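You operate a simulated robot arm through the tools that you are given. There is no shell and no other tool. Be economical: measure what you need, move in short steps, check, and stop when the job is done.

The job below is to be done with a simulated robot arm. You get a single attempt, and the scene is never put back.

## Task
Put the silver cleat in the yellow kit tray.

The check looks at the end state, three seconds after you hand in, the way a careful person would. Anything else that was tipped, shoved, dropped, spilled or broken makes it a failure.

## Robot
A 7-joint arm with a two-finger parallel gripper, fixed in place. Base frame: the origin is at the foot of the arm, x ahead of it, y to its left, z up; the work surface is at about z = 0. Units: m, rad, N and s.
With the tool pointing down near the work surface it reaches from about 0.24 to 0.62 m from the base axis. Its first joint turns from -1.152 to 1.152 rad. Payload 2.6 kg.
The tool frame sits at the grasp point between the pads (the TCP): z along the fingers, y along the line on which they close. The tips reach 0.03 m beyond it. Largest opening 0.094 m; finger width 0.028, thickness 0.01; the body of the gripper, 0.05 by 0.096 m, starts 0.055 m behind the TCP.
Orientation is told as [roll, pitch, yaw] about the base's x, y, z axes, in that order, counted from this pose: with the fingers straight down and closing along the base's y, the tool's x points along the base's -x, its y along +y and its z along -z.

## Interface
- The arm moves only by the tool play_rows. Its argument "motion" is a list of rows, each an object (a shift or turn left out is 0, a gripper value left out holds the last) with "xyz": the shift along the base's x, y, z in m, a list of three; "rot": the turn, a rotation vector about the base's x, y, z in rad, a list of three; "claw": the gripper command, from -1 (shut) to 1 (fully open), values between in proportion. In form: [{"xyz": [tx, ty, tz], "rot": [rx, ry, rz], "claw": claw}, ...]. A call has 1 to 8 rows; each row is the pose to reach, as a shift and turn from the pose commanded when the call began. A row lasts 0.2 s, in which the tool goes at most 0.05 m and 0.15 rad; a call with a longer step from one row to the next is refused whole, and so is a gripper value outside its range. Where a pose cannot be reached the arm comes as near as it can. A force on the tool above 40 N (or 10 N above the force at the start of the call, whichever is more), or a blocked arm, ends the call early, and 0.2 s more pass. Each finger travels about 0.072 m/s and halts on what it meets, pressing with about 41 N; the grip force reading is that of the motor and also rises with nothing between the fingers. The clock runs only during rows and for 0.2 s after the last one: add rows that repeat a pose to give the fingers time. The reply holds the time, the measured pose of the TCP, the force on the tool along the base axes, the opening and the grip force, in the units named above and with some noise.
- Cameras (640 x 400 px; columns grow to the right, rows downward): "scene" is fixed at [0.0094, 0.4155, 0.5745]; the picture's right is [-0.95, -0.31, 0.00], its down [-0.15, 0.45, -0.88] and it looks along [0.28, -0.84, -0.47] (base axes); focal length 319 px, centre (320, 200). "wrist" rides on the gripper at [-0.037, 0, -0.058] in the tool frame; the picture's right is [0.00, -1.00, 0.00], its down [0.97, 0.00, -0.24] and it looks along [0.24, 0.00, 0.97] (tool axes); focal length 218 px, centre (320, 200). There is no depth. A picture from a camera that has moved, and an enlarged one, comes with that camera's place and axes in the base frame and with its lens.
- get_image(camera): a new picture of that camera. It takes no simulated time.
- inspect(camera, box): a new picture of the part [left, top, right, bottom] of that camera's present view, enlarged. It takes no simulated time.
- job_done(): hands the job in; it is judged then, once.

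Work in short steps. Places have to be worked out from the pictures, the camera data and where the tool is seen: move nearer, look again, correct. Check each grasp and each placing, and mend what went wrong. You have 90 turns and 38 pictures in all, those below and enlarged ones among them. Open the gripper and draw the arm clear of the work before you hand the job in, unless the task says otherwise; then end with one line.

The tools are called after "Request:" as a command line: name --argument value ..., lists and objects as JSON in quotes. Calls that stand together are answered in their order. play_rows: Moves the arm, as the interface text tells. Its arguments: {"type":"object","properties":{"motion":{"type":"array"}},"required":["motion"]} The other tools are called the same way: get_image (camera) takes a picture; inspect (camera, box) takes an enlarged picture of a part of a camera's view; job_done () hands the job in.

At the start:

```text
time: 0.0
position: [0.2486, -0.3148, 0.3049]
ee_rot: [-0.001, 0.0, 0.001]
wrist_force: [0.2, 0.2, -0.4]
finger_gap: 0.094
grip_force: 0.0
```

scene: 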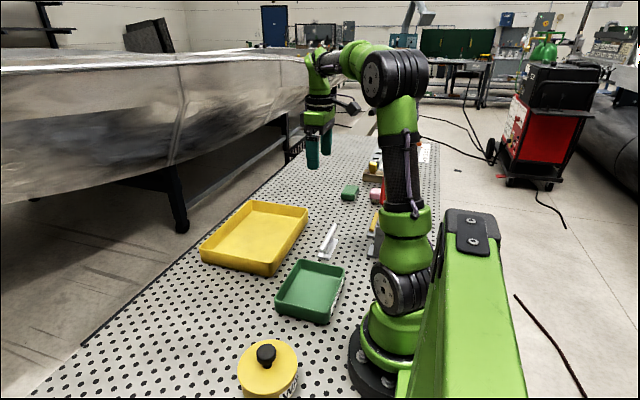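
wrist: 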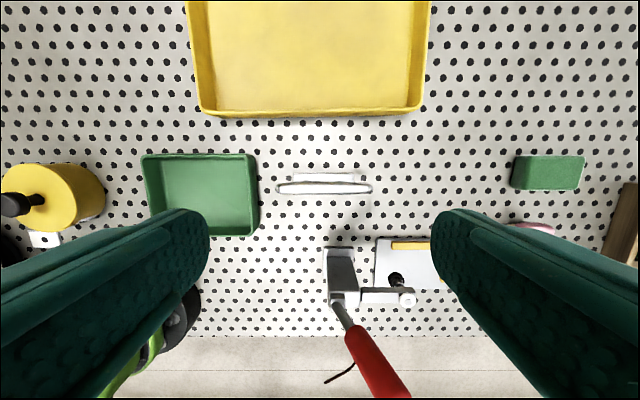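

The wrist view shows a silvery long piece between the trays, near pixel (323,186); I'll look closer to see its shape.

Request:
inspect --camera "wrist" --box '[240, 140, 440, 320]'

Request:
inspect --camera "scene" --box '[270, 150, 450, 290]'

```text
2.22 times, centred on (340, 230) of wrist
camera zoom: at [0.2863, -0.313, 0.3626], right [0.0, -1.0, 0.0], down [-0.97, 0.0, 0.24], along [-0.24, 0.0, -0.97], focal length 485 px, centre (276, 133)
```

zoom: 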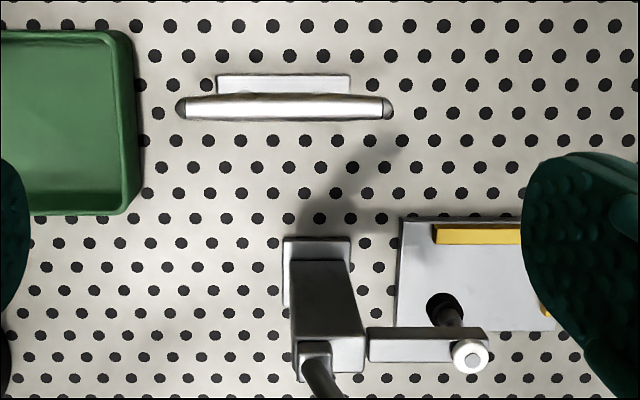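

```text
2.86 times, centred on (360, 220) of scene
camera zoom: at [0.0094, 0.4155, 0.5745], right [-0.95, -0.31, 0.0], down [-0.15, 0.45, -0.88], along [0.28, -0.84, -0.47], focal length 911 px, centre (206, 143)
```

zoom: 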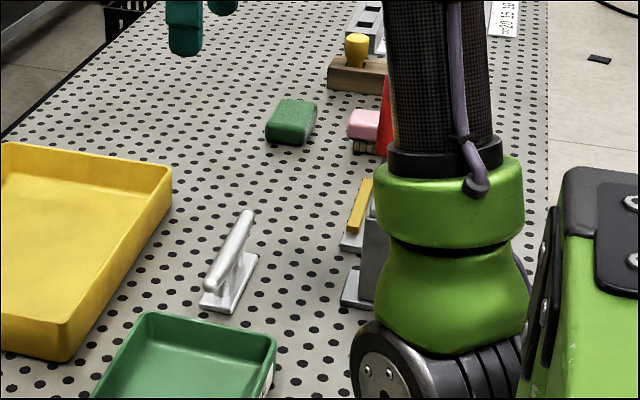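

The cleat is a base plate with a horn bar along y. I put the bar at about x 0.227, y −0.317, z 0.047, and the yellow tray spans x 0.33–0.55, y −0.46 to −0.15. I'll turn the tool −90° at this height so it closes along x, with the gripper part-open.

Request:
play_rows --motion '[{"rot": [0, 0, -0.14], "claw": 1}, {"rot": [0, 0, -0.28]}, {"rot": [0, 0, -0.42]}, {"rot": [0, 0, -0.56]}, {"rot": [0, 0, -0.7]}, {"rot": [0, 0, -0.84]}]'

Request:
play_rows --motion '[{"rot": [0, 0, -0.14]}, {"rot": [0, 0, -0.28]}, {"rot": [0, 0, -0.42]}, {"rot": [0, 0, -0.56]}, {"rot": [0, 0, -0.7]}, {"rot": [0, 0, -0.73], "xyz": [-0.02, 0, 0]}, {"rot": [0, 0, -0.73], "xyz": [-0.02, 0, -0.04]}, {"rot": [0, 0, -0.73], "xyz": [-0.02, 0, -0.08]}]'

Request:
get_image --camera "wrist"

Request:
get_image --camera "scene"

```text
time: 1.4
position: [0.2498, -0.3143, 0.304]
ee_rot: [0.0, -0.001, -0.844]
wrist_force: [0.0, 0.1, -0.6]
finger_gap: 0.0942
grip_force: 0.1
```

```text
time: 3.2
position: [0.2299, -0.3152, 0.2246]
ee_rot: [0.001, -0.001, -1.571]
wrist_force: [-0.1, -0.2, 0.2]
finger_gap: 0.0941
grip_force: 0.0
```

```text
33 pictures are left
camera wrist: at [0.2299, -0.3502, 0.282], right [-1.0, 0.0, 0.0], down [0.0, 0.97, 0.24], along [0.0, 0.24, -0.97], focal length 218 px, centre (320, 200)
```

wrist: 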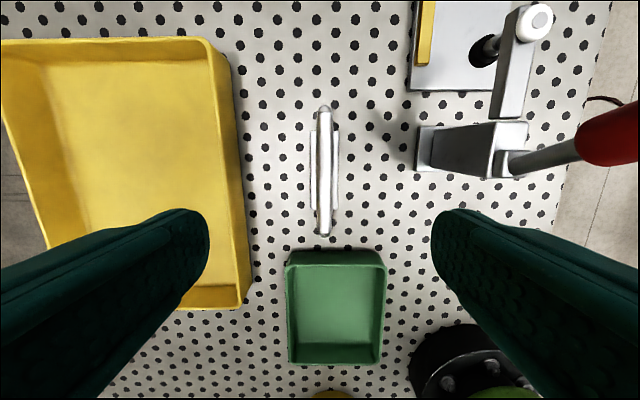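

```text
32 pictures are left
```

scene: 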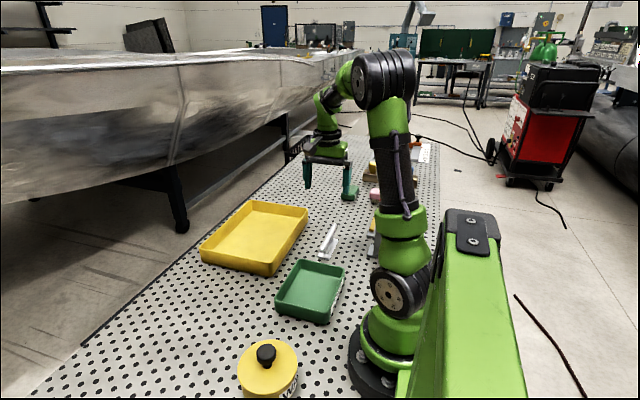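

The fresh view gives the bar at x≈0.225, centre y≈−0.318, lined up with the fingers, with clear space on both sides. I descend above it in two steps.

Request:
play_rows --motion '[{"xyz": [-0.004, -0.002, -0.04], "claw": 0.4}, {"xyz": [-0.004, -0.002, -0.08]}, {"xyz": [-0.004, -0.002, -0.11]}, {"xyz": [-0.004, -0.002, -0.11]}]'

Request:
get_image --camera "wrist"

Request:
inspect --camera "scene" --box '[270, 150, 430, 270]'

```text
time: 4.2
position: [0.225, -0.3169, 0.1147]
ee_rot: [-0.001, -0.001, -1.57]
wrist_force: [-0.9, 0.3, -0.6]
finger_gap: 0.0657
grip_force: 0.1
```

```text
31 pictures are left
camera wrist: at [0.225, -0.3525, 0.1713], right [-1.0, 0.0, 0.0], down [0.0, 0.97, 0.24], along [0.0, 0.24, -0.97], focal length 218 px, centre (320, 200)
```

wrist: 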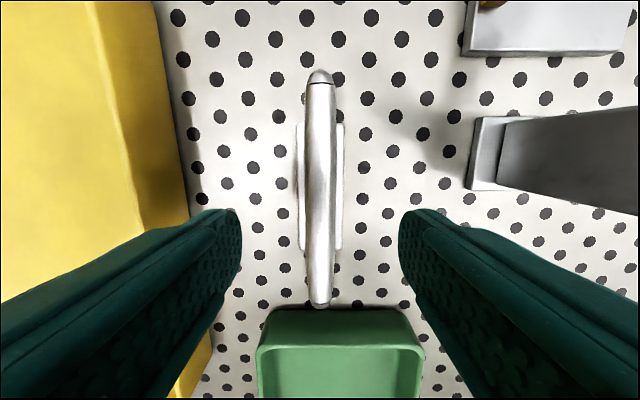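

```text
3.33 times, centred on (350, 210) of scene
camera zoom: at [0.0094, 0.4155, 0.5745], right [-0.95, -0.31, 0.0], down [-0.15, 0.45, -0.88], along [0.28, -0.84, -0.47], focal length 1063 px, centre (220, 167)
```

zoom: 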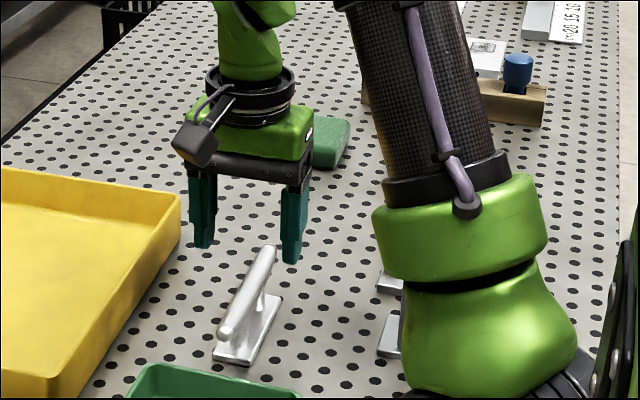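

The bar is centred between the fingers (column 320, x≈0.225) and the heights agree with z≈0.047 for the bar. I descend to TCP z≈0.048 and watch the force.

Request:
play_rows --motion '[{"xyz": [0, 0, -0.025]}, {"xyz": [0, 0, -0.05]}, {"xyz": [0, 0, -0.067]}, {"xyz": [0, 0, -0.067]}]'

Request:
inspect --camera "scene" --box '[270, 170, 390, 260]'

```text
time: 5.2
position: [0.2263, -0.318, 0.0474]
ee_rot: [-0.001, 0.001, -1.569]
wrist_force: [0.4, -0.4, -0.2]
finger_gap: 0.0659
grip_force: 0.1
```

```text
4.44 times, centred on (330, 215) of scene
camera zoom: at [0.0094, 0.4155, 0.5745], right [-0.95, -0.31, 0.0], down [-0.15, 0.45, -0.88], along [0.28, -0.84, -0.47], focal length 1417 px, centre (276, 133)
```

zoom: 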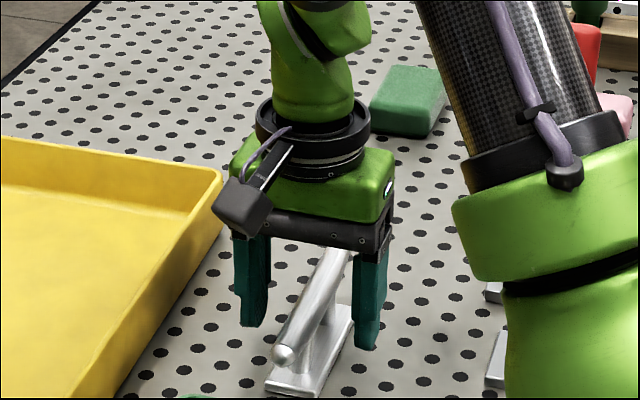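

The fingers straddle the bar around its middle with no contact force. I close the gripper.

Request:
play_rows --motion '[{"claw": -1}, {"claw": -1}, {"claw": -1}, {"claw": -1}, {"claw": -1}]'

```text
time: 6.4
position: [0.2265, -0.3179, 0.0477]
ee_rot: [0.001, 0.0, -1.57]
wrist_force: [-0.2, -0.8, -0.3]
finger_gap: 0.023
grip_force: 41.6
```

The gap stopped at 0.023 m at full grip force, so the bar is held. I lift it a little and check.

Request:
play_rows --motion '[{"xyz": [0, 0, 0.02]}, {"xyz": [0, 0, 0.05]}, {"xyz": [0, 0, 0.08]}, {"xyz": [0, 0, 0.11]}, {"xyz": [0, 0, 0.11]}]'

Request:
inspect --camera "scene" --box '[200, 110, 400, 280]'

Request:
get_image --camera "wrist"

```text
time: 7.6
position: [0.2266, -0.3175, 0.1563]
ee_rot: [0.0, 0.0, -1.571]
wrist_force: [0.2, -0.6, -1.5]
finger_gap: 0.0227
grip_force: 40.8
```

```text
2.35 times, centred on (300, 195) of scene
camera zoom: at [0.0094, 0.4155, 0.5745], right [-0.95, -0.31, 0.0], down [-0.15, 0.45, -0.88], along [0.28, -0.84, -0.47], focal length 750 px, centre (367, 212)
```

zoom: 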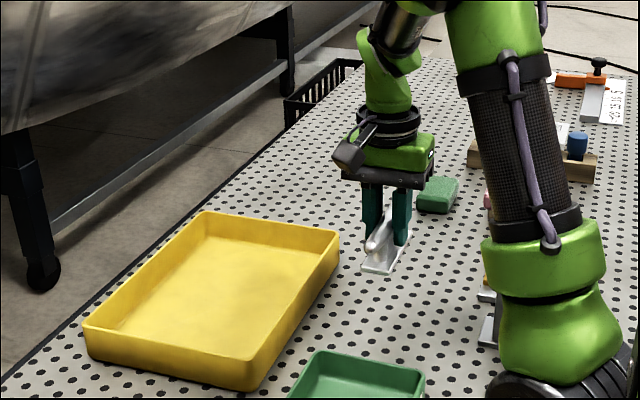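

```text
27 pictures are left
camera wrist: at [0.2254, -0.3527, 0.2142], right [-1.0, 0.0, 0.0], down [0.0, 0.97, 0.24], along [0.0, 0.24, -0.97], focal length 218 px, centre (320, 200)
```

wrist: 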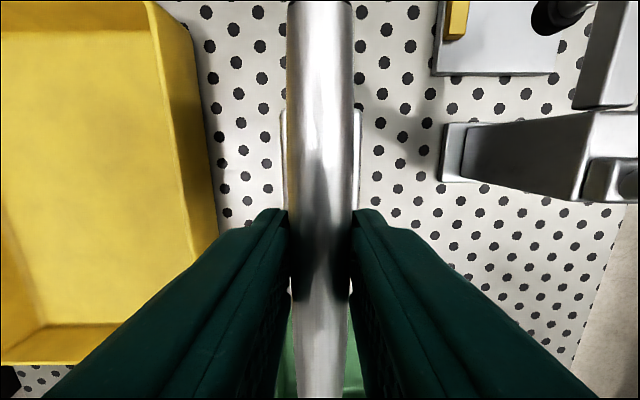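

The cleat is held level, its bottom at about z 0.109, above the tray rim. I carry it along +x to about (0.435, −0.315) and look again.

Request:
play_rows --motion '[{"xyz": [0.02, 0, 0.01]}, {"xyz": [0.055, 0, 0.01]}, {"xyz": [0.09, 0, 0.01]}, {"xyz": [0.125, 0, 0.01]}, {"xyz": [0.16, 0, 0.01]}, {"xyz": [0.19, 0, 0.01]}, {"xyz": [0.209, 0, 0.01]}, {"xyz": [0.209, 0, 0.01]}]'

Request:
get_image --camera "scene"

Request:
get_image --camera "wrist"

```text
time: 9.4
position: [0.4337, -0.3171, 0.168]
ee_rot: [0.002, -0.001, -1.57]
wrist_force: [-0.3, -0.7, -1.6]
finger_gap: 0.0228
grip_force: 41.3
```

```text
26 pictures are left
```

scene: 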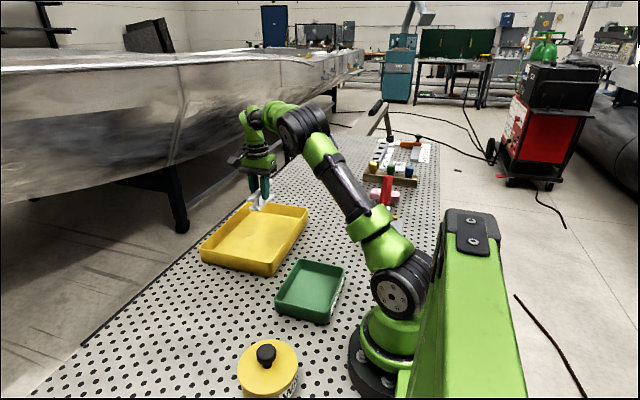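

```text
25 pictures are left
camera wrist: at [0.4326, -0.3523, 0.2252], right [-1.0, 0.0, 0.0], down [0.0, 0.97, 0.24], along [0.0, 0.24, -0.97], focal length 218 px, centre (320, 200)
```

wrist: 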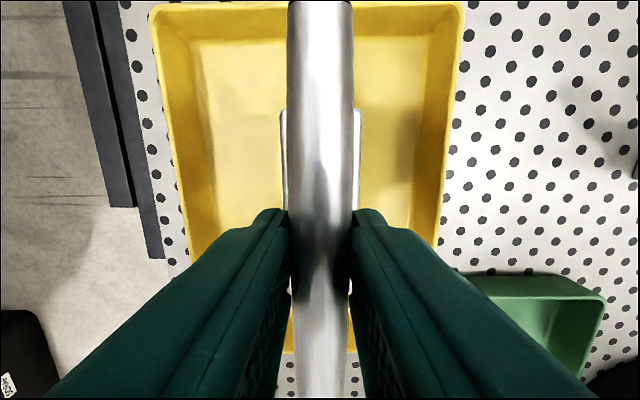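

The tray is centred around (0.443, −0.297), so I shift slightly and lower to leave about a centimetre under the cleat.

Request:
play_rows --motion '[{"xyz": [0.008, 0.02, 0]}, {"xyz": [0.008, 0.02, -0.03]}, {"xyz": [0.008, 0.02, -0.06]}, {"xyz": [0.008, 0.02, -0.085]}, {"xyz": [0.008, 0.02, -0.103]}, {"xyz": [0.008, 0.02, -0.103]}]'

Request:
inspect --camera "scene" --box '[190, 130, 350, 290]'

```text
time: 10.8
position: [0.4428, -0.2965, 0.0652]
ee_rot: [-0.001, 0.001, -1.571]
wrist_force: [0.6, 0.0, -0.9]
finger_gap: 0.0224
grip_force: 41.4
```

```text
2.50 times, centred on (270, 210) of scene
camera zoom: at [0.0094, 0.4154, 0.5745], right [-0.95, -0.31, 0.0], down [-0.15, 0.45, -0.88], along [0.28, -0.84, -0.47], focal length 797 px, centre (445, 175)
```

zoom: 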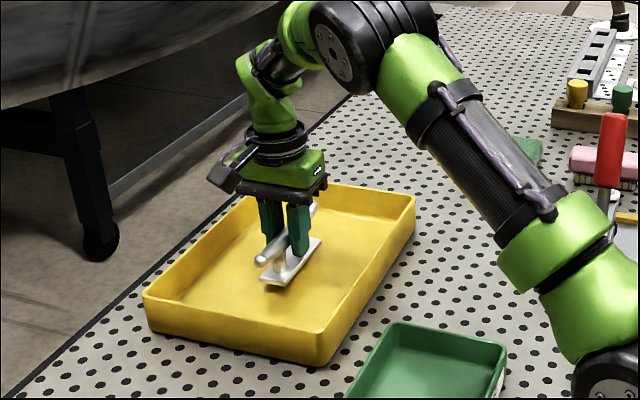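

The cleat is inside the tray, well clear of the walls. I lower in small steps, feeling for the floor.

Request:
play_rows --motion '[{"xyz": [0, 0, -0.004]}, {"xyz": [0, 0, -0.008]}, {"xyz": [0, 0, -0.011]}, {"xyz": [0, 0, -0.011]}]'

```text
time: 11.8
position: [0.4419, -0.2959, 0.0546]
ee_rot: [0.001, 0.0, -1.571]
wrist_force: [0.3, 0.1, -1.3]
finger_gap: 0.0222
grip_force: 41.3
```

No contact yet; I go down in 1 mm steps.

Request:
play_rows --motion '[{"xyz": [0, 0, -0.001]}, {"xyz": [0, 0, -0.002]}, {"xyz": [0, 0, -0.002]}]'

Request:
play_rows --motion '[{"xyz": [0, 0, -0.001]}, {"xyz": [0, 0, -0.0015]}, {"xyz": [0, 0, -0.0015]}]'

```text
time: 12.6
position: [0.4432, -0.2975, 0.0532]
ee_rot: [0.0, 0.001, -1.569]
wrist_force: [-1.4, 0.5, 3.0]
finger_gap: 0.0224
grip_force: 40.9
```

```text
time: 13.4
position: [0.4434, -0.2969, 0.0527]
ee_rot: [0.003, -0.001, -1.569]
wrist_force: [-6.2, 4.3, 24.5]
finger_gap: 0.0222
grip_force: 41.0
```

The upward force rose to 24 N, so the cleat rests on the tray floor. I back off 1.5 mm to relieve the load and then open.

Request:
play_rows --motion '[{"xyz": [0, 0, 0.0015]}, {"xyz": [0, 0, 0.0015]}, {"xyz": [0, 0, 0.0015], "claw": 0.2}, {"xyz": [0, 0, 0.0015]}, {"xyz": [0, 0, 0.0015]}, {"xyz": [0, 0, 0.0015]}]'

Request:
get_image --camera "wrist"

```text
time: 14.8
position: [0.4418, -0.2975, 0.0527]
ee_rot: [0.001, 0.0, -1.571]
wrist_force: [-0.3, -0.6, -0.3]
finger_gap: 0.0566
grip_force: 0.1
```

```text
23 pictures are left
camera wrist: at [0.4423, -0.3321, 0.1097], right [-1.0, 0.0, 0.0], down [0.0, 0.97, 0.24], along [0.0, 0.24, -0.97], focal length 218 px, centre (320, 200)
```

wrist: 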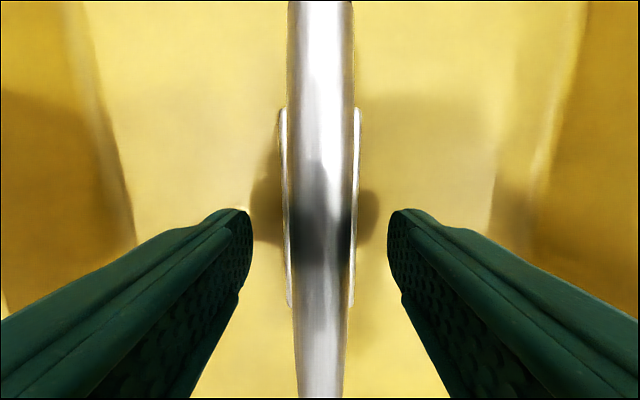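

The fingers are clear of the bar and the cleat stands upright. I rise straight up.

Request:
play_rows --motion '[{"xyz": [0, 0, 0.02]}, {"xyz": [0, 0, 0.05]}, {"xyz": [0, 0, 0.09]}, {"xyz": [0, 0, 0.13]}, {"xyz": [0, 0, 0.17], "claw": 1}, {"xyz": [0, 0, 0.2]}, {"xyz": [0, 0, 0.2]}]'

Request:
get_image --camera "scene"

Request:
get_image --camera "wrist"

```text
time: 16.4
position: [0.4404, -0.2977, 0.2511]
ee_rot: [0.0, 0.0, -1.568]
wrist_force: [-1.3, -0.3, 0.4]
finger_gap: 0.0939
grip_force: 0.1
```

```text
22 pictures are left
```

scene: 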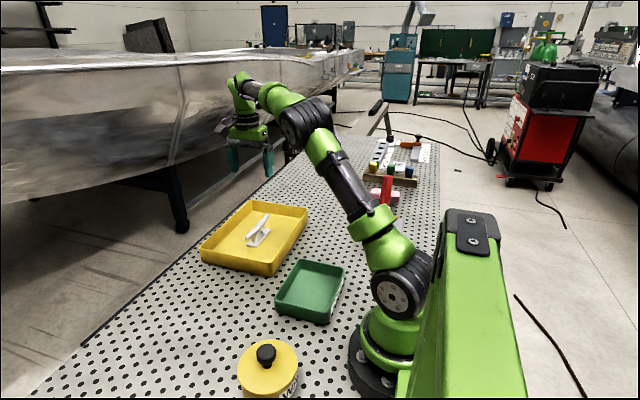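

```text
21 pictures are left
camera wrist: at [0.4408, -0.3323, 0.309], right [-1.0, 0.0, 0.0], down [0.0, 0.97, 0.24], along [0.0, 0.24, -0.97], focal length 218 px, centre (320, 200)
```

wrist: 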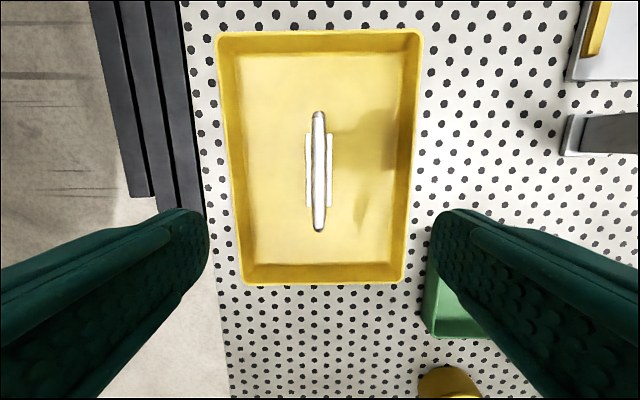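

The cleat stands upright in the middle of the yellow tray, nothing else has moved, and the arm is clear; I hand in.

Request:
job_done

```text
The job is handed in.
```

The silver cleat is standing upright in the middle of the yellow kit tray. In the final pictures nothing else looked disturbed; the gripper is open and the arm is clear of the work.
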